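You operate a simulated robot arm through the tools that you are given. There is no shell and no other tool. Be economical: measure what you need, move in short steps, check, and stop when the job is done.

The job below is to be done with a simulated robot arm. You get a single attempt, and the scene is never put back.

## Task
Push the grey cabinet door shut. Push the grey cabinet drawer shut. Take the red cap and put it on the top of the tool stand. Put the spool on the top of the packing table away on the draining board. Pull the table drawer open. Do these in any order. Set down upright: red cap.

Only the result counts: the job must be done as asked and must still hold three seconds after the hand-in. Knocking over, shifting, dropping, spilling or breaking anything else fails it. Lids that push on must go on centred and level and be pressed home; caps that screw on are set level and turned clockwise until they are tight.

## Robot
A 7-joint arm with a vacuum gripper on a trunk, on a base that drives. Base frame: it is fixed to the floor where the robot stands at the start and does not move with it; the origin is under the middle of the robot, x ahead of it, y to its left, z up. Lengths are in cm, angles in degrees, forces in N, time in s.
Its first joint turns from -149.0 to 149.0 degrees. Places, roughly: draining board [50, -150, 90]; grey cabinet door [90, -10, 40]; grey cabinet drawer [100, -30, 70]; red cap (4x4x5 cm) [-10, 120, 90]; spool (7x7x5 cm) [0, 160, 90]; table drawer [-630, -110, 70]; top of the tool stand [-290, -240, 80]. Payload 1.06 kg.
Tool frame: the origin (TCP) lies in the middle of the cups' lips, and z points out of the cups. The gripper has 1 cup of 2.4 cm across, covering 2.4 by 2.4 cm (tool x, y); the bellows give 0.8 cm. With the vacuum on, a cup seals on a smooth face that it is pressed against (1 to 4 N); it does not hold porous or soft things. The pull reaches 23 N.
Orientation is that of the tool frame in the base frame, as a unit quaternion [w, x, y, z]. With the cups facing straight down, the tool's x points along the base's -x, its y along +y and its z along -z.

## Interface
- The arm moves only by the tool drive_tool. Its argument "moves" is a list of rows, each an object of numbers (a shift or turn left out is 0, a gripper value left out holds the last): "tx", "ty", "tz": the shift along the tool's x, y, z in units of 20 mm (1.0 is 20 mm); "wx", "wy", "wz": the turn, a rotation vector about the tool's x, y, z in units of 8 degrees (1.0 is 8 degrees); "vacuum": the vacuum: 1 switches it on, 0 off. In form: [{"tx": .., "ty": .., "tz": .., "wx": .., "wy": .., "wz": .., "vacuum": ..}, ...]. A call has 1 to 8 rows; each row shifts and turns the commanded pose from where the row before left it, along the tool's axes as they then stand. A call with a number of a shift or a turn outside -1 to 1 is refused whole. A row lasts 0.2 s, in which the tool goes at most 5 cm and 8.6 degrees; a call with a longer step from one row to the next is refused whole, and so is a gripper value outside its range. Where a pose cannot be reached the arm comes as near as it can. A force on the tool above 40 N (or 10 N above the force at the start of the call, whichever is more), or a blocked arm, ends the call early, and 0.2 s more pass. The pull builds up within a second once a cup has sealed. Time passes only in rows, and 0.2 s behind the last, so rows that do not move give it time. It gives the time, the measured TCP pose, the force on the tool (base axes) and the pull of the vacuum at its end, in the units of the frame above (readings bear some noise), with the torque about the TCP (base axes, N m) and any sound that the robot's microphone picked up, and new pictures: "views" is both (left out), scene, wrist or none.
- Cameras (640 x 400 px; columns grow to the right, rows downward): "scene" is now at [3.33, 22.53, 143.42]; the picture's right is [0.51, -0.86, 0.00], its down [-0.59, -0.35, -0.72] and it looks along [0.62, 0.37, -0.69] (base axes); focal length 214 px, centre (320, 200). "wrist" rides on the gripper at [7.8, 1.9, -9.6] in the tool frame; the picture's right is [-0.24, 0.97, 0.00], its down [-0.71, -0.17, -0.69] and it looks along [-0.67, -0.16, 0.73] (tool axes); focal length 243 px, centre (320, 200). There is no depth. A picture from a camera that has moved, and an enlarged one, comes with that camera's place and axes in the base frame and with its lens. The place of the scene camera against the robot may be out by one fixed shift of up to 1.8 cm in any direction.
- slide_trunk(by): slides the trunk up (or, below 0, down) by that many cm; the arm and the scene camera ride with it, the base frame stays. It gives what a move gives, with no picture.
- roll_base(legs): drives the robot by 1 to 6 legs, each [ahead, turn to the left] in cm and degrees, along the robot's own axes; the way and the turn of a leg run together, so that a leg with both is an arc; at most 150 cm and 180 degrees a leg. The arm and the cameras ride along, it lands a little off, and it stops where it bumps. It gives what a move gives, and a new picture of the scene camera.
- head_to(pan, tilt): turns the head with the scene camera to pan (to the left, within 155 degrees either way) and tilt (down, from -29 to 69), counted from straight ahead of the robot. It gives what a move gives, and a new picture of the scene camera.
- zoom(camera, box): a new picture of the part [left, top, right, bottom] of that camera's present view, enlarged. No time passes.
- sign_off(): hands the job in; it is judged then, once.

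Work in short steps. Places have to be worked out from the pictures, the camera data and where the tool is seen: move nearer, look again, correct. Check each grasp and each placing, and mend what went wrong. You have 165 turns and 260 pictures in all, those below and enlarged ones among them. Switch the vacuum off and draw the arm clear of the work before you hand the job in, unless the task says otherwise.

The tools are called after "Emit:" as a command line: name --argument value ..., lists and objects as JSON in quotes. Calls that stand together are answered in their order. drive_tool: Moves the arm, as the interface text tells. Its arguments: {"type":"object","properties":{"moves":{"type":"array","items":{"type":"object","properties":{"tx":{"type":"number"},"ty":{"type":"number"},"tz":{"type":"number"},"wx":{"type":"number"},"wy":{"type":"number"},"wz":{"type":"number"},"vacuum":{"type":"number"}}}},"views":{"type":"string","enum":["both","scene","wrist","none"]}},"required":["moves"]} The other tools are called the same way: slide_trunk (by) slides the trunk up or down; roll_base (legs) drives the base; head_to (pan, tilt) turns the head that bears the scene camera; zoom (camera, box) takes an enlarged picture of a part of a camera's view; sign_off () hands the job in.

At the start:

```text
t: 0.0
eef_pos: [69.56, 7.02, 105.37]
orientation: [-0.001, 0.0, 1.0, 0.0]
ft_force: [-0.4, -0.8, 0.7]
torque: [0.02, 0.02, 0.0]
pull: 0.0
trunk travel left (down, up): [-50.0, 21.0]
robot x, y, heading: [-0.13, 0.47, 0.0]
head pan, tilt: [30.4, 43.6]
```

scene: 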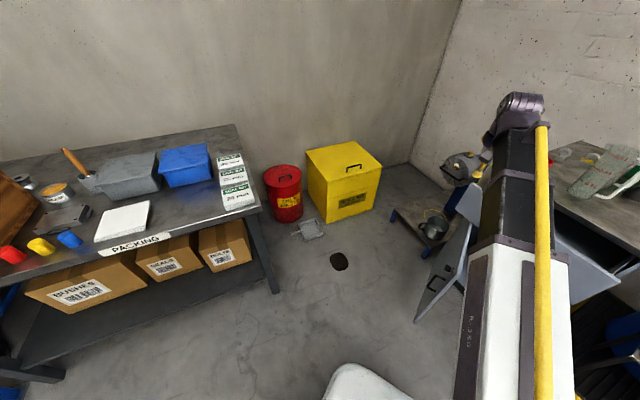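
wrist: 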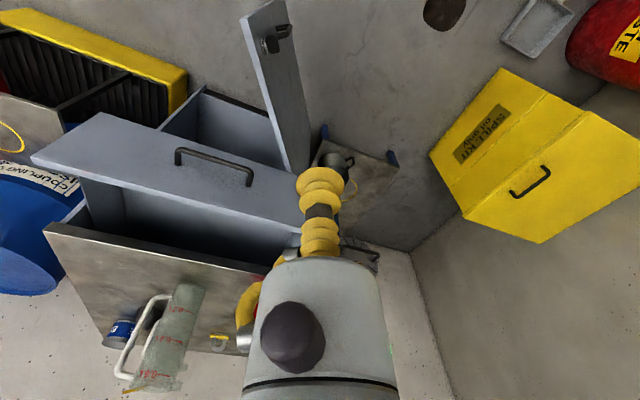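

The arm hides the cabinet in the scene view. I turn the head to view the cabinet and then the other places.

Emit:
head_to --pan -20 --tilt 40

Emit:
head_to --pan 80 --tilt 35

Emit:
head_to --pan -75 --tilt 30

Emit:
head_to --pan 150 --tilt 20

Emit:
head_to --pan -150 --tilt 20

```text
t: 1.2
eef_pos: [69.66, 7.11, 105.43]
orientation: [0.0, 0.0, 1.0, 0.001]
ft_force: [-0.7, 0.2, 0.2]
torque: [0.02, 0.05, 0.02]
pull: 0.1
trunk travel left (down, up): [-50.0, 21.0]
robot x, y, heading: [0.21, 0.1, 0.1]
head pan, tilt: [-20.0, 40.0]
camera scene: at [4.21, 15.46, 143.94], right [-0.34, -0.94, 0.0], down [-0.6, 0.22, -0.77], along [0.72, -0.26, -0.64], focal length 214 px, centre (320, 200)
```

scene: 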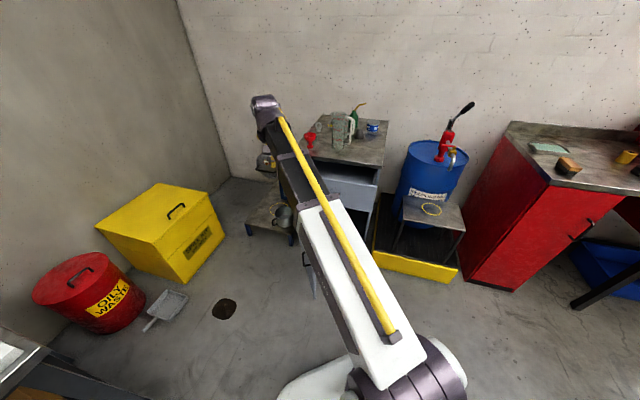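

```text
t: 3.0
eef_pos: [69.62, 7.05, 105.42]
orientation: [0.0, 0.0, 1.0, 0.0]
ft_force: [-0.3, 0.5, 0.4]
torque: [-0.02, 0.02, 0.02]
pull: 0.0
trunk travel left (down, up): [-50.0, 21.0]
robot x, y, heading: [0.24, 0.25, 0.0]
head pan, tilt: [80.0, 35.0]
camera scene: at [-2.24, 27.03, 144.69], right [0.98, -0.17, 0.0], down [-0.1, -0.56, -0.82], along [0.14, 0.81, -0.57], focal length 214 px, centre (320, 200)
```

scene: 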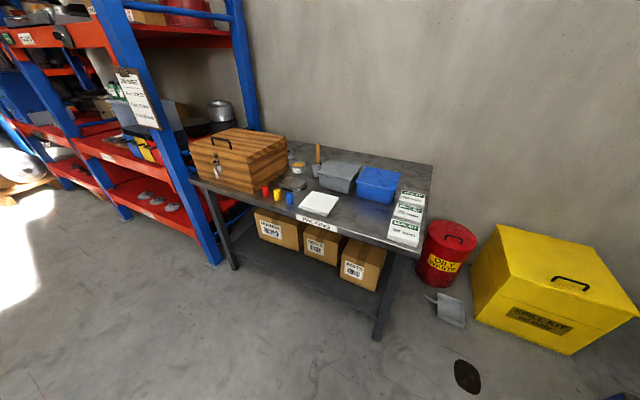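

```text
t: 5.3
eef_pos: [69.65, 6.97, 105.35]
orientation: [0.0, 0.0, 1.0, 0.001]
ft_force: [-0.9, -0.2, -1.0]
torque: [0.04, -0.01, 0.03]
pull: 0.1
trunk travel left (down, up): [-50.0, 21.0]
robot x, y, heading: [0.4, 0.25, 0.2]
head pan, tilt: [-75.0, 30.0]
camera scene: at [-1.43, 9.62, 145.47], right [-0.97, -0.26, 0.0], down [-0.13, 0.48, -0.87], along [0.22, -0.84, -0.5], focal length 214 px, centre (320, 200)
```

scene: 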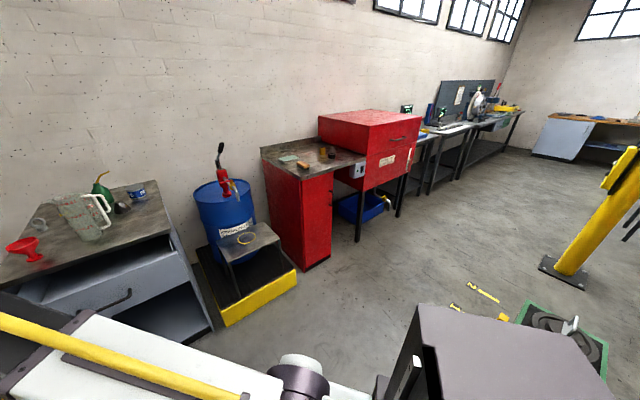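

```text
t: 8.6
eef_pos: [69.6, 6.94, 105.54]
orientation: [0.0, 0.0, 1.0, 0.0]
ft_force: [-0.3, -0.1, 0.0]
torque: [-0.02, 0.0, 0.0]
pull: 0.1
trunk travel left (down, up): [-50.0, 21.0]
robot x, y, heading: [-0.07, 0.07, 0.1]
head pan, tilt: [150.0, 20.0]
camera scene: at [-11.84, 23.02, 147.08], right [0.5, 0.87, 0.0], down [0.3, -0.17, -0.94], along [-0.81, 0.47, -0.34], focal length 214 px, centre (320, 200)
```

scene: 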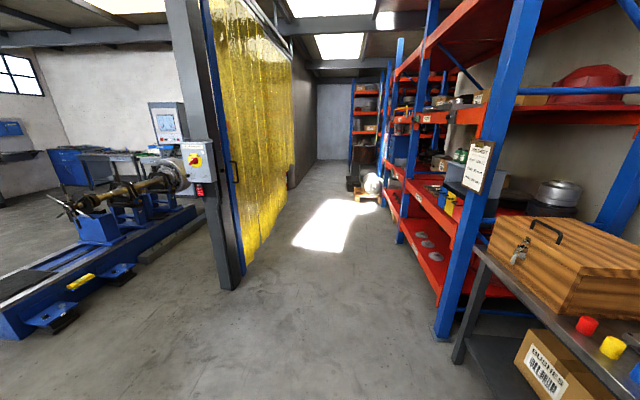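

```text
t: 12.7
eef_pos: [69.68, 7.04, 105.42]
orientation: [0.0, 0.0, 1.0, 0.0]
ft_force: [-0.5, -0.3, 0.2]
torque: [0.02, -0.01, 0.0]
pull: 0.1
trunk travel left (down, up): [-50.0, 21.0]
robot x, y, heading: [-0.09, 0.28, 0.0]
head pan, tilt: [-150.0, 20.0]
camera scene: at [-11.84, 13.7, 147.08], right [-0.5, 0.87, 0.0], down [0.3, 0.17, -0.94], along [-0.81, -0.47, -0.34], focal length 214 px, centre (320, 200)
```

scene: 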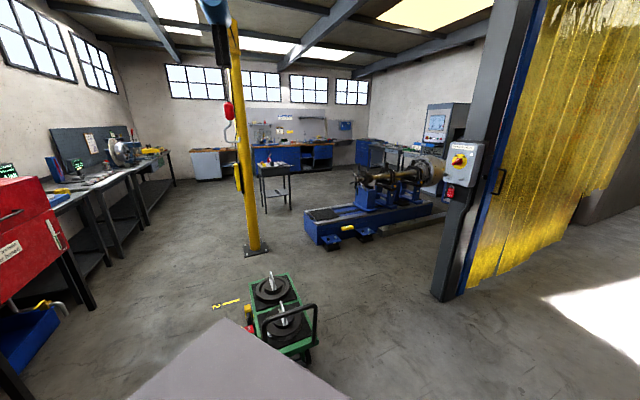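

The cabinet is best seen in the wrist view. I enlarge it and look again with the head tilted at the cabinet, and zoom to identify the draining board.

Emit:
zoom --camera "wrist" --box '[20, 0, 420, 250]'

Emit:
zoom --camera "scene" --box '[180, 100, 380, 225]'

Emit:
head_to --pan 15 --tilt 50

```text
1.60 times, centred on (220, 125) of wrist
camera zoom: at [61.94, 9.0, 114.92], right [0.24, 0.97, 0.0], down [0.71, -0.17, 0.69], along [0.67, -0.16, -0.73], focal length 388 px, centre (480, 320)
```

zoom: 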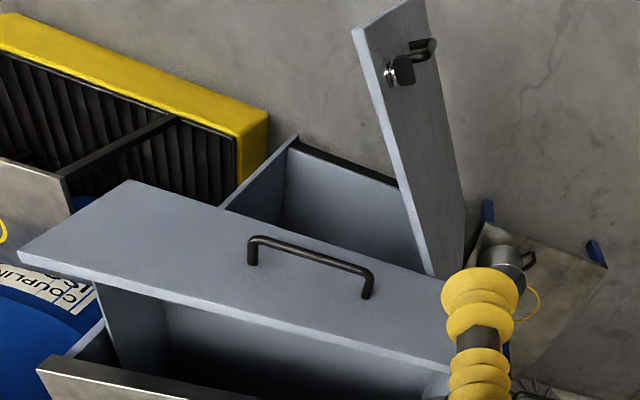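

```text
3.20 times, centred on (280, 162) of scene
camera zoom: at [-11.84, 13.7, 147.08], right [-0.5, 0.87, 0.0], down [0.3, 0.17, -0.94], along [-0.81, -0.47, -0.34], focal length 686 px, centre (448, 320)
```

zoom: 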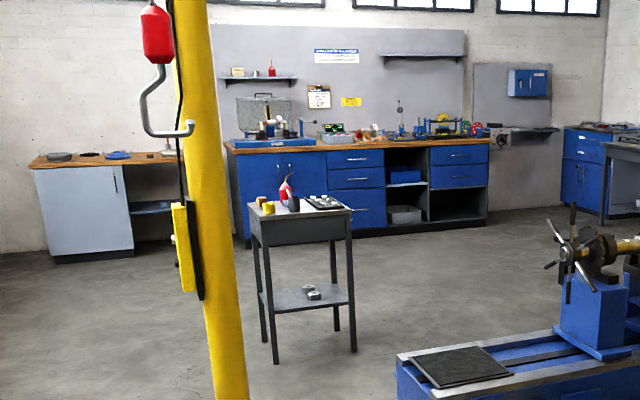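

```text
t: 15.2
eef_pos: [69.67, 7.09, 105.41]
orientation: [0.0, 0.0, 1.0, 0.0]
ft_force: [0.2, 1.0, 0.2]
torque: [0.01, 0.01, -0.01]
pull: 0.0
trunk travel left (down, up): [-50.0, 21.0]
robot x, y, heading: [0.0, -0.07, 0.1]
head pan, tilt: [15.0, 50.0]
camera scene: at [3.66, 20.35, 142.52], right [0.26, -0.97, 0.0], down [-0.74, -0.2, -0.64], along [0.62, 0.17, -0.77], focal length 214 px, centre (320, 200)
```

scene: 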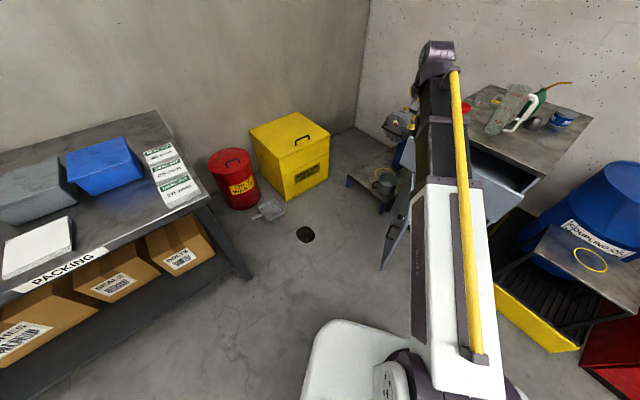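

The cabinet stands rotated to the robot. I turn the base left to get the arm out of the camera's way and look at the cabinet.

Emit:
roll_base --legs '[[0, 45]]'

Emit:
head_to --pan -60 --tilt 40

Emit:
zoom --camera "scene" --box '[200, 75, 400, 200]'

```text
t: 17.7
eef_pos: [43.65, 54.68, 105.37]
orientation: [0.0, -0.388, 0.921, -0.001]
ft_force: [0.2, 0.4, 0.0]
torque: [-0.02, 0.03, 0.0]
pull: 0.1
trunk travel left (down, up): [-50.0, 21.0]
robot x, y, heading: [0.08, 0.22, 45.6]
head pan, tilt: [15.0, 50.0]
camera scene: at [-10.82, 16.74, 142.52], right [0.87, -0.49, 0.0], down [-0.38, -0.67, -0.64], along [0.32, 0.56, -0.77], focal length 214 px, centre (320, 200)
```

scene: 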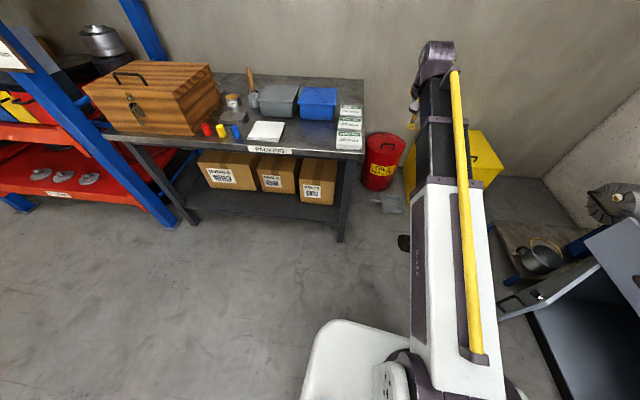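

```text
t: 19.1
eef_pos: [43.79, 54.79, 105.35]
orientation: [-0.001, -0.389, 0.921, 0.0]
ft_force: [-0.5, -0.6, 0.1]
torque: [0.0, -0.03, 0.0]
pull: 0.0
trunk travel left (down, up): [-50.0, 21.0]
robot x, y, heading: [-0.28, 0.0, 45.7]
head pan, tilt: [-60.0, 40.0]
camera scene: at [-6.35, 7.92, 143.94], right [-0.25, -0.97, 0.0], down [-0.62, 0.16, -0.77], along [0.74, -0.19, -0.64], focal length 214 px, centre (320, 200)
```

scene: 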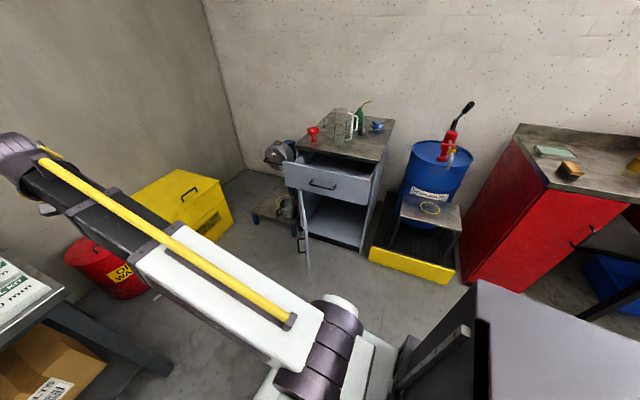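

```text
3.20 times, centred on (300, 138) of scene
camera zoom: at [-6.35, 7.92, 143.94], right [-0.25, -0.97, 0.0], down [-0.62, 0.16, -0.77], along [0.74, -0.19, -0.64], focal length 686 px, centre (384, 400)
```

zoom: 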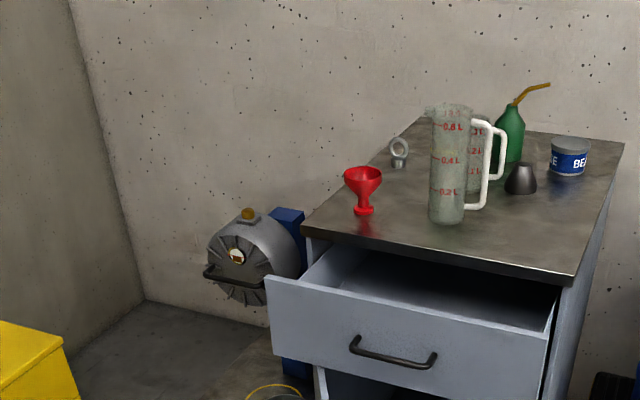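

The cabinet's front runs along about (0.6, 0.8), its drawer is out by about 10 cm. I enlarge the lower part to see the door.

Emit:
zoom --camera "scene" --box '[250, 150, 410, 290]'

```text
2.86 times, centred on (330, 220) of scene
camera zoom: at [-6.35, 7.92, 143.94], right [-0.25, -0.97, 0.0], down [-0.62, 0.16, -0.77], along [0.74, -0.19, -0.64], focal length 613 px, centre (291, 143)
```

zoom: 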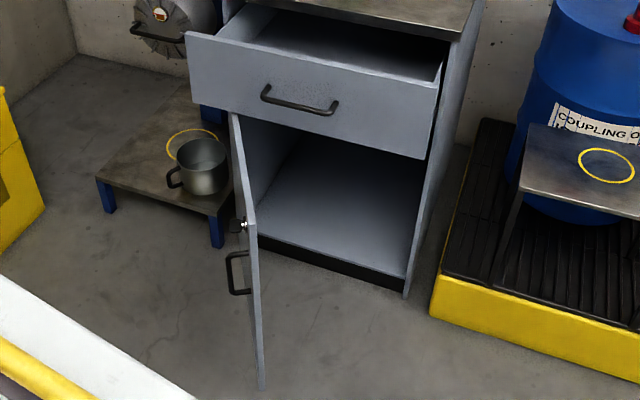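

Worktop height comes out near 85 cm; the drawer front's middle is near (90, -20, 72) and the door's free edge near (67, -4), opened about 58°. I drive a bit forward-left and then turn to face the cabinet squarely.

Emit:
roll_base --legs '[[22, 0], [0, -82]]'

Emit:
drive_tool --moves '[{"wy": -1}, {"wy": -1}, {"wy": -1}, {"wy": -1}, {"wy": -1}, {"wy": -1}, {"wy": -1}, {"wy": -1}]' --views "both"

```text
t: 24.3
eef_pos: [76.92, -17.74, 105.45]
orientation: [0.0, 0.299, 0.954, 0.0]
ft_force: [0.2, -0.6, -0.8]
torque: [0.0, -0.01, -0.01]
pull: 0.1
trunk travel left (down, up): [-50.0, 21.0]
robot x, y, heading: [15.95, 16.13, -34.8]
head pan, tilt: [-60.0, 40.0]
camera scene: at [21.7, 25.6, 143.94], right [-1.0, 0.08, 0.0], down [0.05, 0.64, -0.77], along [-0.06, -0.76, -0.64], focal length 214 px, centre (320, 200)
```

scene: 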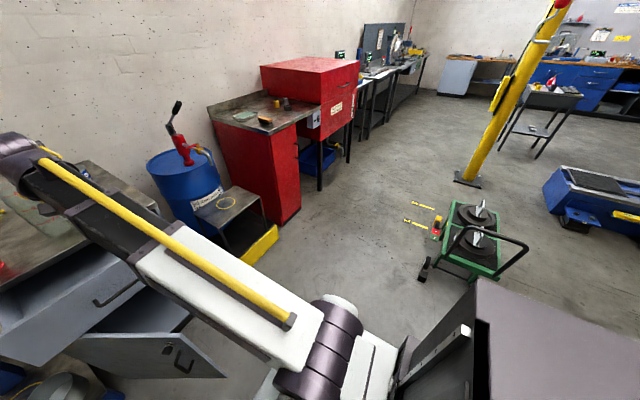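

```text
t: 26.1
eef_pos: [76.97, -17.85, 105.31]
orientation: [0.506, 0.254, 0.809, -0.159]
ft_force: [0.1, 0.3, -0.1]
torque: [0.0, 0.02, 0.04]
pull: 0.1
trunk travel left (down, up): [-50.0, 21.0]
robot x, y, heading: [15.59, 15.95, -34.6]
head pan, tilt: [-60.0, 40.0]
camera scene: at [21.7, 25.6, 143.94], right [-1.0, 0.08, 0.0], down [0.05, 0.64, -0.77], along [-0.06, -0.76, -0.64], focal length 214 px, centre (320, 200)
camera wrist: at [68.24, -9.29, 102.48], right [0.64, 0.74, 0.21], down [-0.35, 0.03, 0.94], along [0.69, -0.67, 0.28], focal length 243 px, centre (320, 200)
```

scene: 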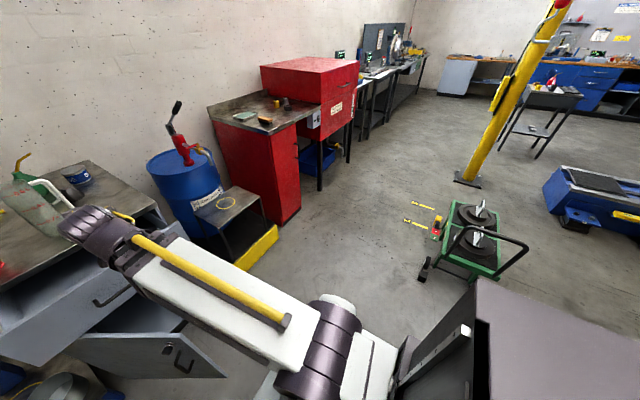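
wrist: 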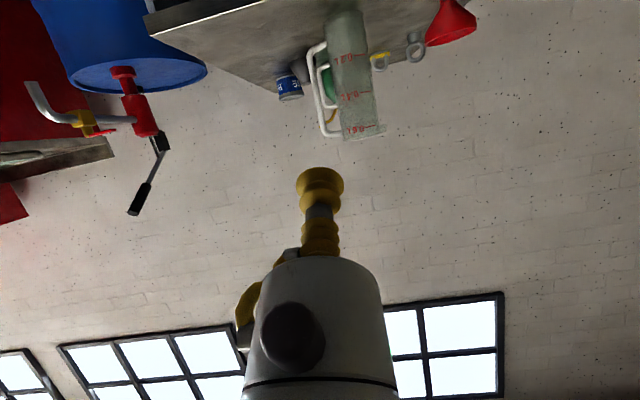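

Tool now points mostly forward. I tilt it 16° more, draw back 6 cm, and lower the trunk to the drawer's upper panel height.

Emit:
drive_tool --moves '[{"wy": -1}, {"wy": -1}, {"tz": -1}, {"tz": -1}, {"tz": -1}]' --views "none"

Emit:
slide_trunk --by -28

Emit:
head_to --pan 25 --tilt 45

Emit:
drive_tool --moves '[{}]' --views "wrist"

```text
t: 27.3
eef_pos: [78.64, -17.76, 107.3]
orientation: [0.614, 0.229, 0.731, -0.192]
ft_force: [-0.5, 0.3, 0.0]
torque: [-0.01, 0.0, -0.03]
pull: 0.1
out of reach, approached as far as the arm can: row 1, 2, 3, 4, 5
trunk travel left (down, up): [-50.0, 21.0]
robot x, y, heading: [15.37, 16.3, -34.5]
head pan, tilt: [-60.0, 40.0]
```

```text
t: 30.1
eef_pos: [78.57, -17.88, 79.31]
orientation: [0.614, 0.228, 0.73, -0.192]
ft_force: [0.3, 0.3, -0.2]
torque: [0.0, 0.01, 0.0]
pull: 0.0
trunk travel left (down, up): [-22.0, 49.0]
robot x, y, heading: [15.37, 16.41, -34.8]
head pan, tilt: [-60.0, 40.0]
```

```text
t: 31.7
eef_pos: [78.61, -17.73, 79.22]
orientation: [0.614, 0.228, 0.731, -0.192]
ft_force: [-0.4, 0.5, 0.3]
torque: [0.01, 0.0, 0.01]
pull: 0.1
trunk travel left (down, up): [-22.0, 49.0]
robot x, y, heading: [15.83, 16.2, -35.0]
head pan, tilt: [25.0, 45.0]
camera scene: at [30.42, 32.68, 115.21], right [-0.17, -0.99, 0.0], down [-0.7, 0.12, -0.71], along [0.7, -0.12, -0.71], focal length 214 px, centre (320, 200)
```

scene: 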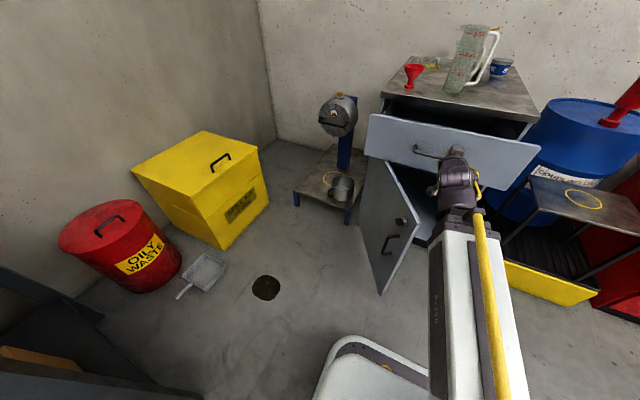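

```text
t: 32.1
eef_pos: [78.63, -17.69, 79.3]
orientation: [0.613, 0.229, 0.732, -0.192]
ft_force: [0.5, 0.4, -0.2]
torque: [-0.03, -0.02, 0.0]
pull: 0.1
trunk travel left (down, up): [-22.0, 49.0]
robot x, y, heading: [15.46, 16.02, -34.7]
head pan, tilt: [25.0, 45.0]
camera wrist: at [70.95, -9.99, 73.21], right [0.59, 0.77, 0.23], down [-0.55, 0.17, 0.82], along [0.59, -0.61, 0.53], focal length 243 px, centre (320, 200)
```

wrist: 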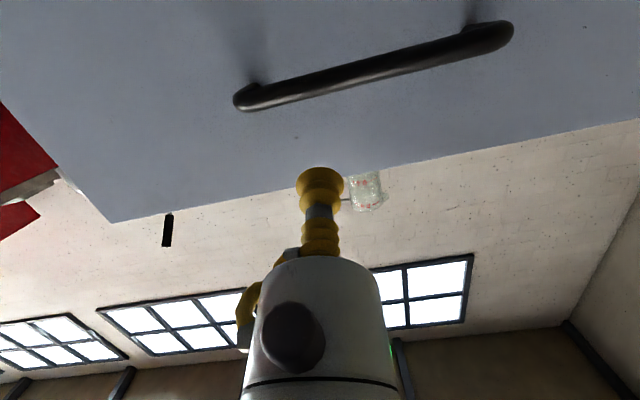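

The cup is about 10 cm in front of the drawer panel, slightly above the handle. I raise it 2.5 cm and push forward in steps.

Emit:
drive_tool --moves '[{"tx": -0.7, "tz": 0.5}, {"tx": -0.6, "tz": 1}, {"tz": 1}, {"tz": 1}, {"tz": 0.7}]' --views "both"

```text
t: 33.3
eef_pos: [85.76, -22.73, 80.42]
orientation: [0.613, 0.229, 0.731, -0.193]
ft_force: [0.9, 0.4, -0.2]
torque: [0.0, 0.0, 0.02]
pull: 0.1
trunk travel left (down, up): [-22.0, 49.0]
robot x, y, heading: [15.81, 15.98, -34.8]
head pan, tilt: [25.0, 45.0]
camera scene: at [30.41, 32.69, 115.21], right [-0.17, -0.99, 0.0], down [-0.7, 0.12, -0.71], along [0.7, -0.12, -0.71], focal length 214 px, centre (320, 200)
camera wrist: at [78.1, -14.99, 74.36], right [0.59, 0.78, 0.23], down [-0.55, 0.17, 0.82], along [0.59, -0.61, 0.53], focal length 243 px, centre (320, 200)
```

scene: 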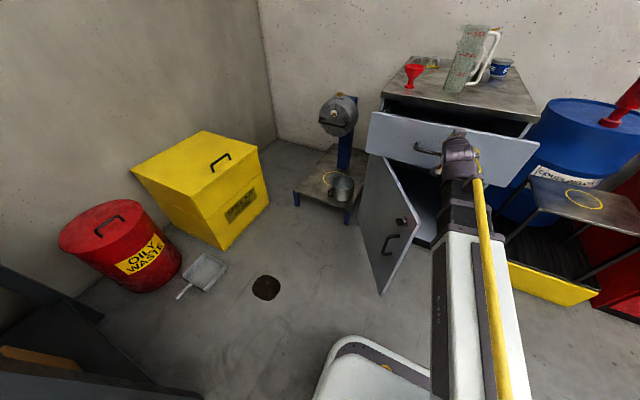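
wrist: 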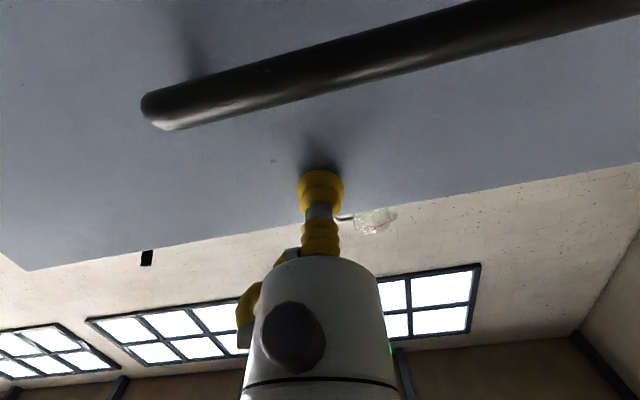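

Cup is just before the panel, clear of the handle. I push on.

Emit:
drive_tool --moves '[{"tz": 0.8}, {"tz": 0.8}, {"tz": 0.8}, {"tz": 0.8}, {"tz": 0.8}, {"tz": 0.8}]' --views "both"

```text
t: 34.7
eef_pos: [93.52, -28.1, 78.61]
orientation: [0.613, 0.229, 0.731, -0.192]
ft_force: [0.1, 0.1, 0.3]
torque: [-0.01, 0.02, 0.01]
pull: 0.0
trunk travel left (down, up): [-22.0, 49.0]
robot x, y, heading: [15.85, 15.76, -34.8]
head pan, tilt: [25.0, 45.0]
camera scene: at [30.42, 32.69, 115.21], right [-0.17, -0.99, 0.0], down [-0.7, 0.12, -0.71], along [0.7, -0.12, -0.71], focal length 214 px, centre (320, 200)
camera wrist: at [85.85, -20.37, 72.58], right [0.59, 0.77, 0.23], down [-0.55, 0.17, 0.82], along [0.59, -0.61, 0.53], focal length 243 px, centre (320, 200)
```

scene: 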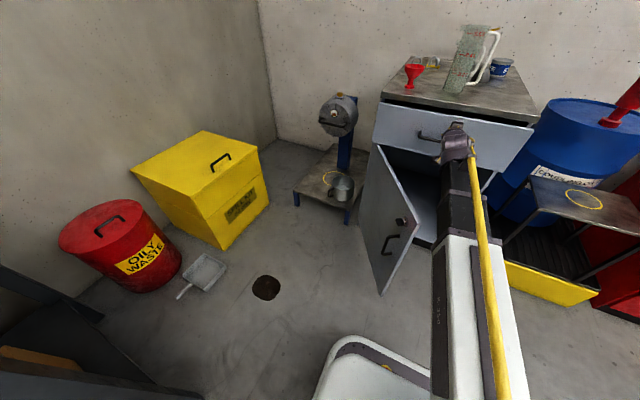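
wrist: 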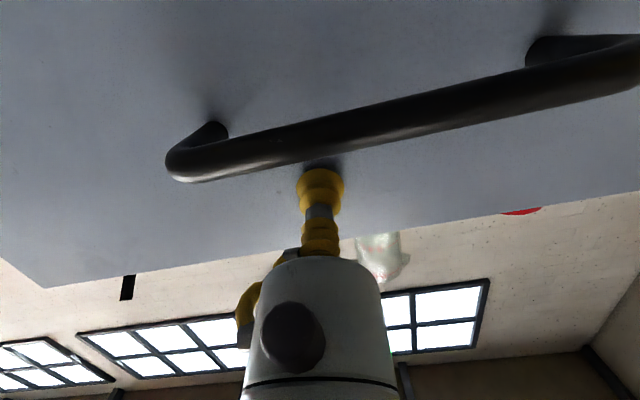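

The drawer is going in. I keep pushing, with a slight rise to stay off the handle.

Emit:
drive_tool --moves '[{"tz": 0.8, "tx": -0.3}, {"tz": 0.8, "tx": -0.3}, {"tz": 0.6, "tx": -0.1}, {"tz": 0.5, "tx": -0.1}]' --views "both"

```text
t: 35.7
eef_pos: [98.07, -31.33, 79.28]
orientation: [0.613, 0.23, 0.731, -0.193]
ft_force: [-8.4, 8.1, -4.6]
torque: [-0.13, -0.15, -0.03]
pull: 0.0
trunk travel left (down, up): [-22.0, 49.0]
robot x, y, heading: [15.03, 16.53, -35.0]
head pan, tilt: [25.0, 45.0]
camera scene: at [30.38, 32.74, 115.2], right [-0.17, -0.99, 0.0], down [-0.7, 0.12, -0.71], along [0.7, -0.12, -0.71], focal length 214 px, centre (320, 200)
camera wrist: at [90.32, -23.63, 73.15], right [0.59, 0.78, 0.23], down [-0.55, 0.17, 0.82], along [0.59, -0.61, 0.53], focal length 243 px, centre (320, 200)
```

scene: 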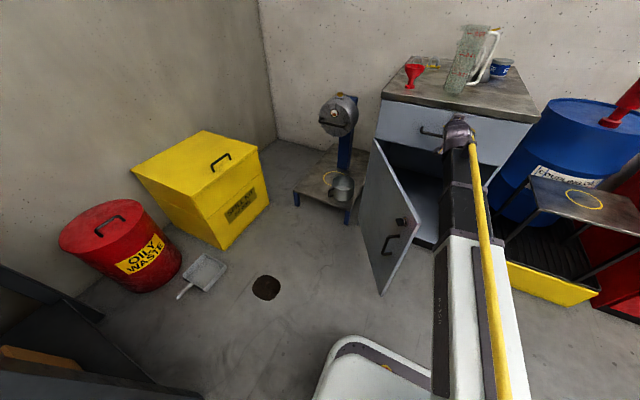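
wrist: 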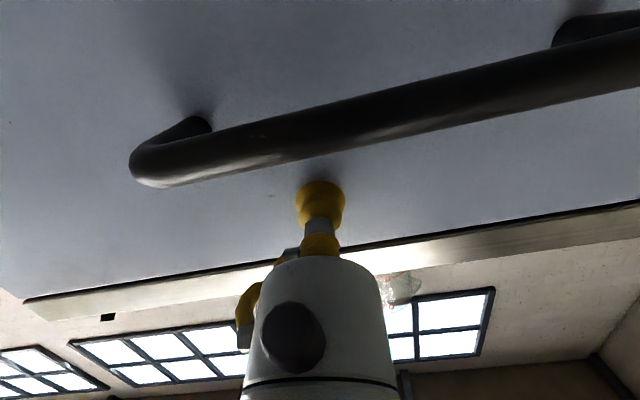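

The force rose to 12 N and the drawer sits under the worktop edge. One more small push to check that it is home.

Emit:
drive_tool --moves '[{"tz": 0.3}, {"tz": 0.2}, {}, {}]' --views "scene"

Emit:
zoom --camera "scene" --box '[340, 50, 560, 200]'

```text
t: 36.2
eef_pos: [97.98, -31.35, 79.19]
orientation: [0.612, 0.228, 0.732, -0.191]
ft_force: [-10.8, 6.6, 2.6]
torque: [-0.02, 0.01, 0.01]
pull: 0.0
trunk travel left (down, up): [-22.0, 49.0]
robot x, y, heading: [15.28, 16.4, -34.9]
head pan, tilt: [25.0, 45.0]
stopped in row 2: the force on the tool passed its limit at 46 N (the readings are from after the stop); the commanded pose is now the measured one
camera scene: at [30.28, 32.78, 115.24], right [-0.17, -0.99, 0.0], down [-0.7, 0.12, -0.71], along [0.7, -0.12, -0.71], focal length 214 px, centre (320, 200)
```

scene: 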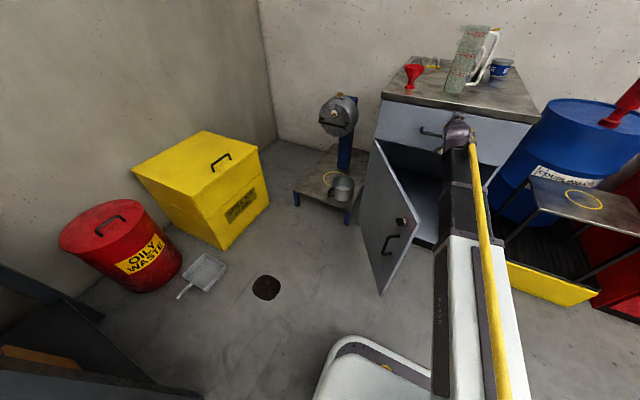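

```text
2.67 times, centred on (450, 125) of scene
camera zoom: at [30.28, 32.78, 115.24], right [-0.17, -0.99, 0.0], down [-0.7, 0.12, -0.71], along [0.7, -0.12, -0.71], focal length 572 px, centre (-27, 400)
```

zoom: 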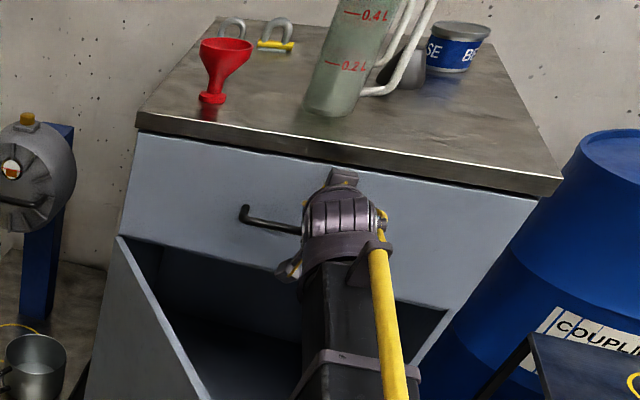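

The drawer is shut (stop met, edge even under the worktop). Now the door: I back off and swing the tool to the left over the door, turning it right so that it faces the door's outer face.

Emit:
drive_tool --moves '[{"tz": -1}, {"tz": -1}, {"tz": -1}]' --views "none"

Emit:
drive_tool --moves '[{"tz": -0.7, "ty": 0.7, "wx": 1}, {"tz": -0.79, "ty": 0.6, "wx": 1}, {"tz": -0.87, "ty": 0.48, "wx": 1}, {"tz": -0.92, "ty": 0.35, "wx": 1}, {"tz": -0.96, "ty": 0.22, "wx": 1}, {"tz": -0.99, "ty": 0.09, "wx": 1}, {"tz": -0.99, "ty": -0.05, "wx": 1}]' --views "scene"

```text
t: 37.0
eef_pos: [93.4, -28.1, 80.05]
orientation: [0.612, 0.23, 0.732, -0.192]
ft_force: [1.0, 0.2, -0.2]
torque: [0.0, -0.01, 0.01]
pull: 0.2
trunk travel left (down, up): [-22.0, 49.0]
robot x, y, heading: [15.91, 16.29, -34.9]
head pan, tilt: [25.0, 45.0]
```

```text
t: 38.6
eef_pos: [90.94, -14.67, 81.84]
orientation: [0.432, 0.491, 0.556, -0.514]
ft_force: [0.0, -1.2, -1.3]
torque: [-0.01, -0.02, 0.01]
pull: 0.1
trunk travel left (down, up): [-22.0, 49.0]
robot x, y, heading: [15.86, 16.32, -35.2]
head pan, tilt: [25.0, 45.0]
camera scene: at [30.37, 32.71, 115.21], right [-0.17, -0.99, 0.0], down [-0.7, 0.12, -0.71], along [0.7, -0.12, -0.71], focal length 214 px, centre (320, 200)
```

scene: 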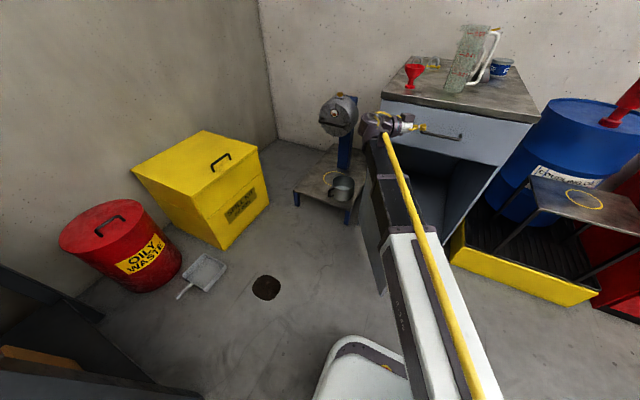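

The tool points right now, still above the door. I keep moving back-left to get past its outer face.

Emit:
drive_tool --moves '[{"tz": -0.97, "ty": -0.19}, {"tz": -0.97, "ty": -0.19}, {"tz": -0.97, "ty": -0.19}, {"tz": -0.97, "ty": -0.19}, {"tz": -0.97, "ty": -0.19}, {"tz": -0.97, "ty": -0.19}, {"tz": -0.97, "ty": -0.19}, {"tz": -0.97, "ty": -0.19}]' --views "both"

```text
t: 40.4
eef_pos: [88.47, 0.95, 83.84]
orientation: [0.432, 0.49, 0.557, -0.513]
ft_force: [-0.3, -1.0, -0.2]
torque: [-0.02, -0.01, 0.0]
pull: 0.1
trunk travel left (down, up): [-22.0, 49.0]
robot x, y, heading: [15.4, 16.37, -35.0]
head pan, tilt: [25.0, 45.0]
camera scene: at [30.39, 32.72, 115.21], right [-0.17, -0.99, 0.0], down [-0.7, 0.12, -0.71], along [0.7, -0.12, -0.71], focal length 214 px, centre (320, 200)
camera wrist: at [89.45, 11.27, 76.86], right [1.0, -0.03, 0.09], down [-0.05, 0.61, 0.79], along [-0.08, -0.79, 0.61], focal length 243 px, centre (320, 200)
```

scene: 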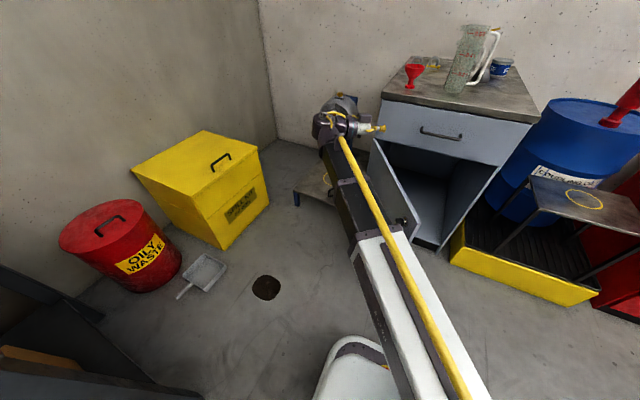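
wrist: 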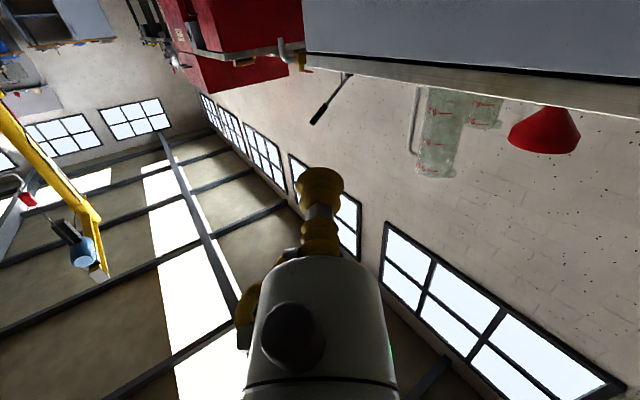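

TCP is about 7 cm outside the door's plane. I move 4 cm more away and lower the trunk beside the door.

Emit:
drive_tool --moves '[{"tz": -1}, {"tz": -1}]' --views "none"

Emit:
slide_trunk --by -22

Emit:
drive_tool --moves '[{"tx": 1}, {"tx": 1}, {"tx": 1}, {"tx": 1}]' --views "both"

```text
t: 41.0
eef_pos: [88.51, 5.05, 84.3]
orientation: [0.432, 0.49, 0.557, -0.514]
ft_force: [1.0, -0.3, -0.3]
torque: [0.01, -0.01, 0.03]
pull: 0.0
trunk travel left (down, up): [-22.0, 49.0]
robot x, y, heading: [15.4, 16.45, -34.8]
head pan, tilt: [25.0, 45.0]
```

```text
t: 43.3
eef_pos: [88.48, 5.02, 62.32]
orientation: [0.433, 0.489, 0.557, -0.513]
ft_force: [0.2, 0.4, -0.3]
torque: [-0.01, 0.02, 0.01]
pull: 0.0
trunk travel left (down, up): [0.0, 71.0]
robot x, y, heading: [15.38, 16.12, -34.7]
head pan, tilt: [25.0, 45.0]
```

```text
t: 44.3
eef_pos: [87.02, 6.06, 54.4]
orientation: [0.432, 0.49, 0.556, -0.513]
ft_force: [0.2, 0.0, 0.6]
torque: [-0.01, 0.0, 0.02]
pull: 0.1
trunk travel left (down, up): [0.0, 71.0]
robot x, y, heading: [15.51, 15.97, -34.7]
head pan, tilt: [25.0, 45.0]
camera scene: at [30.38, 32.72, 93.21], right [-0.17, -0.99, 0.0], down [-0.7, 0.12, -0.71], along [0.7, -0.12, -0.71], focal length 214 px, centre (320, 200)
camera wrist: at [88.14, 16.39, 47.31], right [1.0, -0.03, 0.09], down [-0.05, 0.61, 0.79], along [-0.08, -0.79, 0.61], focal length 243 px, centre (320, 200)
```

scene: 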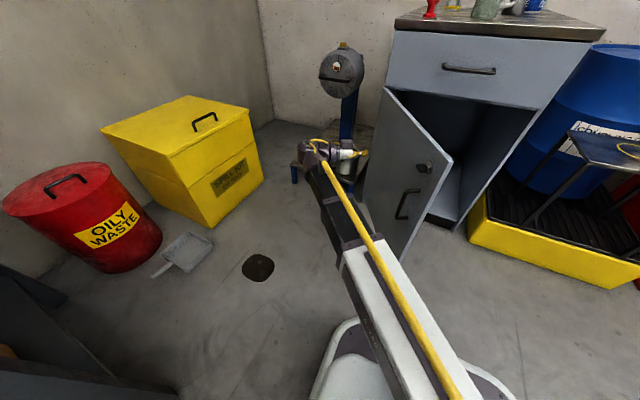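
wrist: 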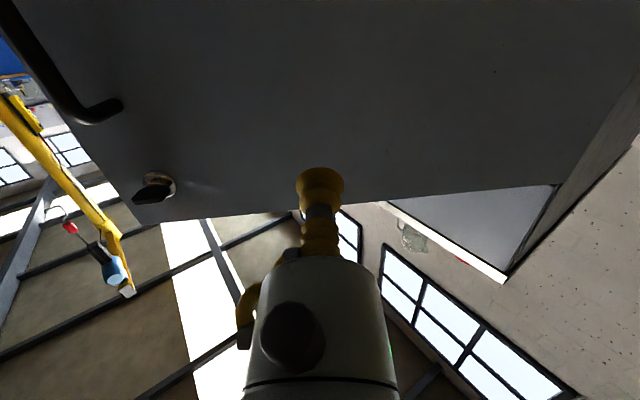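

The cup faces the door panel cleanly, right of the handle. I advance to contact.

Emit:
drive_tool --moves '[{"tz": 1}, {"tz": 1}, {"tz": 1}, {"tz": 1}, {"tz": 1}, {"tz": 0.7}, {"tz": 0.7}]' --views "scene"

```text
t: 45.9
eef_pos: [87.12, -6.93, 52.98]
orientation: [0.432, 0.489, 0.557, -0.513]
ft_force: [-0.7, -0.1, 0.9]
torque: [-0.02, 0.02, 0.0]
pull: 0.0
trunk travel left (down, up): [0.0, 71.0]
robot x, y, heading: [15.92, 16.14, -34.5]
head pan, tilt: [25.0, 45.0]
camera scene: at [30.38, 32.73, 93.21], right [-0.17, -0.99, 0.0], down [-0.7, 0.12, -0.71], along [0.7, -0.12, -0.71], focal length 214 px, centre (320, 200)
```

scene: 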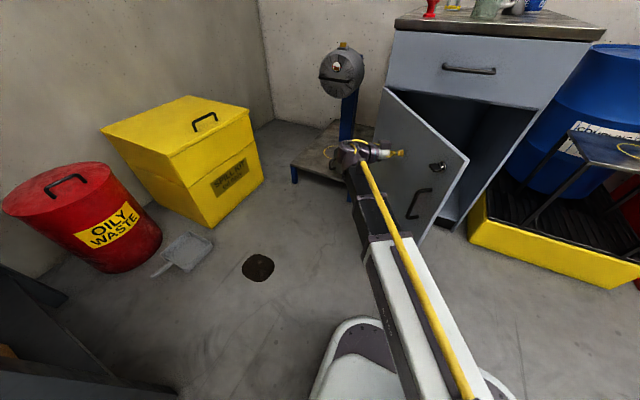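

The door is already swinging. I follow its arc while turning the tool left.

Emit:
drive_tool --moves '[{"tz": 1, "ty": 0.14, "wx": -1}, {"tz": 1, "wx": -1}, {"tz": 0.95, "ty": 0.06, "wx": -1}, {"tz": 0.95, "ty": -0.08, "wx": -1}, {"tz": 0.98, "wx": -1}, {"tz": 0.97, "ty": -0.15}]' --views "both"

```text
t: 47.3
eef_pos: [90.45, -17.71, 51.64]
orientation: [0.574, 0.312, 0.699, -0.291]
ft_force: [-0.5, -0.3, -0.1]
torque: [0.05, 0.02, 0.0]
pull: 0.1
trunk travel left (down, up): [0.0, 71.0]
robot x, y, heading: [15.95, 16.38, -34.9]
head pan, tilt: [25.0, 45.0]
camera scene: at [30.38, 32.72, 93.21], right [-0.17, -0.99, 0.0], down [-0.7, 0.12, -0.71], along [0.7, -0.12, -0.71], focal length 214 px, centre (320, 200)
camera wrist: at [84.97, -8.37, 45.45], right [0.78, 0.59, 0.18], down [-0.45, 0.34, 0.82], along [0.43, -0.73, 0.54], focal length 243 px, centre (320, 200)
```

scene: 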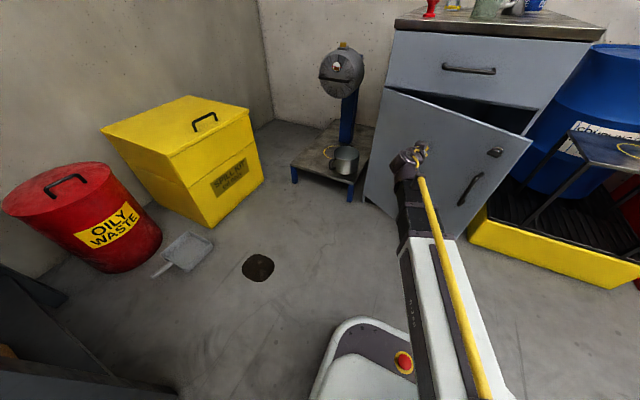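
wrist: 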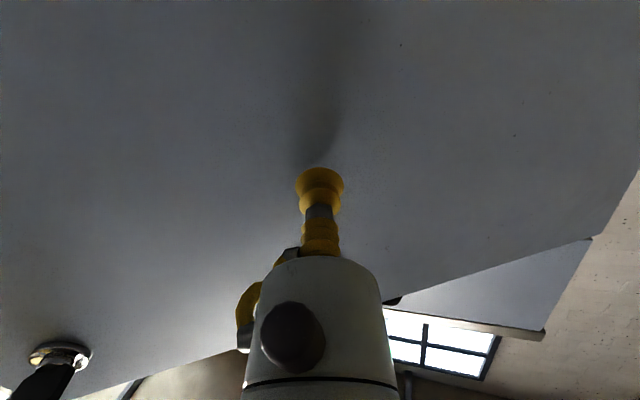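

The door is about 25° from closed. I continue to push until it meets the frame.

Emit:
drive_tool --moves '[{"tz": 1, "wx": -1}, {"tz": 0.95, "ty": -0.2, "wx": -1}, {"tz": 0.9, "ty": -0.3}, {"tz": 0.9, "ty": -0.3}, {"tz": 0.8, "ty": -0.2}]' --views "both"

```text
t: 48.5
eef_pos: [95.97, -25.03, 49.87]
orientation: [0.611, 0.23, 0.733, -0.192]
ft_force: [0.9, 1.2, 0.1]
torque: [-0.02, -0.03, -0.01]
pull: 0.1
trunk travel left (down, up): [0.0, 71.0]
robot x, y, heading: [15.99, 16.27, -34.8]
head pan, tilt: [25.0, 45.0]
camera scene: at [30.38, 32.72, 93.21], right [-0.17, -0.99, 0.0], down [-0.7, 0.12, -0.71], along [0.7, -0.12, -0.71], focal length 214 px, centre (320, 200)
camera wrist: at [88.27, -17.24, 43.82], right [0.59, 0.77, 0.23], down [-0.55, 0.17, 0.82], along [0.59, -0.61, 0.53], focal length 243 px, centre (320, 200)
```

scene: 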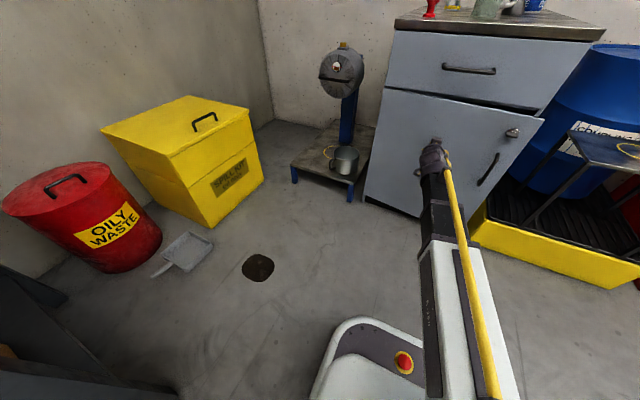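
wrist: 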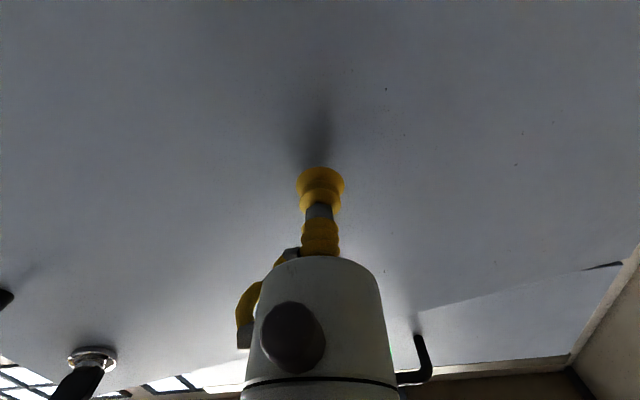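

Nearly shut; I press straight on until the force rises.

Emit:
drive_tool --moves '[{"tz": 0.6}, {"tz": 0.6}, {"tz": 0.5}, {"tz": 0.4}, {"tz": 0.3}, {"tz": 0.3}]' --views "both"

```text
t: 49.9
eef_pos: [100.59, -27.98, 48.92]
orientation: [0.611, 0.229, 0.733, -0.191]
ft_force: [-17.0, 11.0, -6.8]
torque: [-0.17, -0.25, -0.02]
pull: 0.1
trunk travel left (down, up): [0.0, 71.0]
robot x, y, heading: [15.45, 16.08, -34.7]
head pan, tilt: [25.0, 45.0]
camera scene: at [30.35, 32.75, 93.2], right [-0.17, -0.99, 0.0], down [-0.7, 0.12, -0.71], along [0.7, -0.12, -0.71], focal length 214 px, centre (320, 200)
camera wrist: at [92.85, -20.16, 42.87], right [0.59, 0.77, 0.23], down [-0.55, 0.17, 0.82], along [0.6, -0.61, 0.52], focal length 243 px, centre (320, 200)
```

scene: 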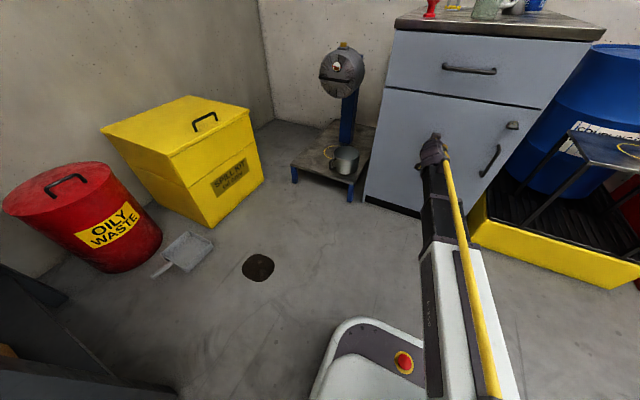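
wrist: 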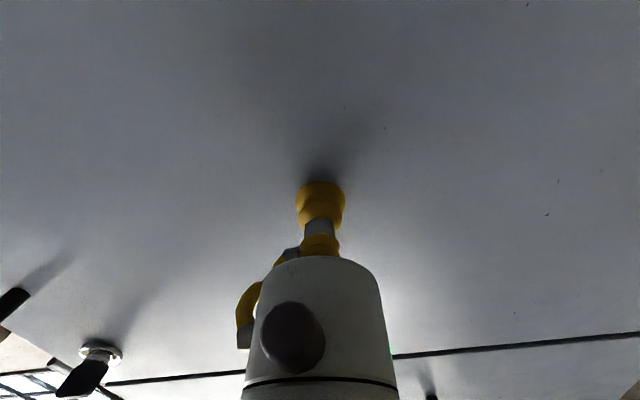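

The door is home (same plane as the drawer). I back off, raise the trunk and turn the tool down again.

Emit:
drive_tool --moves '[{"tz": -0.5}, {"tz": -1}, {"tz": -1}, {"tz": -1}, {"tz": -1}, {"tz": -1}, {"tz": -1}]' --views "none"

Emit:
slide_trunk --by 50

Emit:
drive_tool --moves '[{"wy": 1}, {"wy": 1}, {"wy": 1}, {"wy": 1}, {"wy": 1}, {"wy": 1}, {"wy": 1}, {"wy": 1}]' --views "none"

Emit:
drive_tool --moves '[{"wy": 1}, {"wy": 1}]' --views "scene"

```text
t: 51.5
eef_pos: [89.85, -20.86, 51.15]
orientation: [0.611, 0.23, 0.732, -0.193]
ft_force: [0.3, 0.7, 0.5]
torque: [0.01, 0.02, -0.01]
pull: 0.1
trunk travel left (down, up): [0.0, 71.0]
robot x, y, heading: [15.9, 16.07, -34.6]
head pan, tilt: [25.0, 45.0]
```

```text
refused: 50 is not a number from -40 to 40
```

```text
t: 53.3
eef_pos: [90.11, -20.92, 51.27]
orientation: [0.129, 0.296, 0.946, -0.041]
ft_force: [0.2, -0.1, -0.3]
torque: [0.0, 0.05, -0.03]
pull: 0.1
trunk travel left (down, up): [0.0, 71.0]
robot x, y, heading: [15.74, 15.95, -34.9]
head pan, tilt: [25.0, 45.0]
```

```text
t: 53.9
eef_pos: [90.15, -20.88, 51.29]
orientation: [-0.003, 0.299, 0.954, 0.0]
ft_force: [0.0, -0.3, -0.1]
torque: [0.01, -0.02, 0.03]
pull: 0.1
trunk travel left (down, up): [0.0, 71.0]
robot x, y, heading: [15.79, 15.98, -34.6]
head pan, tilt: [25.0, 45.0]
camera scene: at [30.38, 32.72, 93.21], right [-0.17, -0.99, 0.0], down [-0.7, 0.12, -0.71], along [0.7, -0.12, -0.71], focal length 214 px, centre (320, 200)
```

scene: 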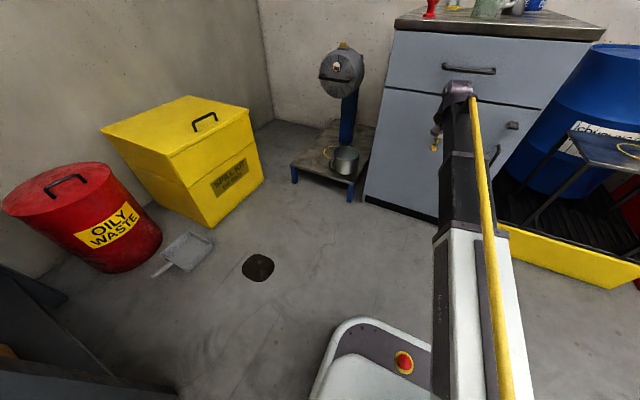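

The slide was refused (limit 40), yet the tool turned without contact. I pull the tool back 12 cm, then raise in two strokes.

Emit:
drive_tool --moves '[{"tx": 1}, {"tx": 1}, {"tx": 1}, {"tx": 1}, {"tx": 1}, {"tx": 1}]' --views "none"

Emit:
slide_trunk --by 40

Emit:
slide_trunk --by 17

Emit:
zoom --camera "scene" --box '[300, 30, 580, 230]'

```text
t: 55.3
eef_pos: [80.17, -14.03, 51.1]
orientation: [-0.003, 0.299, 0.954, 0.001]
ft_force: [-0.4, -0.6, 0.9]
torque: [0.01, 0.01, -0.02]
pull: 0.3
trunk travel left (down, up): [0.0, 71.0]
robot x, y, heading: [15.75, 16.07, -34.9]
head pan, tilt: [25.0, 45.0]
```

```text
t: 59.1
eef_pos: [80.15, -14.04, 91.13]
orientation: [-0.003, 0.3, 0.954, 0.001]
ft_force: [-1.0, 0.2, 0.3]
torque: [-0.01, -0.02, 0.0]
pull: 0.0
trunk travel left (down, up): [-40.0, 31.0]
robot x, y, heading: [15.63, 16.22, -34.9]
head pan, tilt: [25.0, 45.0]
```

```text
t: 61.0
eef_pos: [80.24, -14.01, 108.1]
orientation: [-0.002, 0.299, 0.954, 0.001]
ft_force: [0.1, -0.4, 0.4]
torque: [-0.02, 0.02, -0.02]
pull: 0.1
trunk travel left (down, up): [-57.0, 14.0]
robot x, y, heading: [15.38, 16.18, -34.9]
head pan, tilt: [25.0, 45.0]
```

```text
2.00 times, centred on (440, 130) of scene
camera zoom: at [30.39, 32.72, 150.21], right [-0.17, -0.99, 0.0], down [-0.7, 0.12, -0.71], along [0.7, -0.12, -0.71], focal length 429 px, centre (80, 340)
```

zoom: 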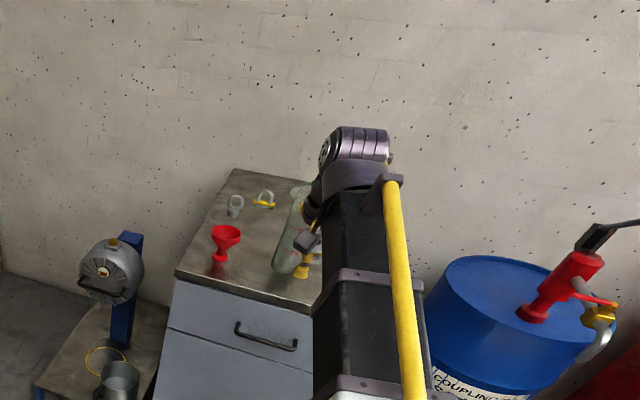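

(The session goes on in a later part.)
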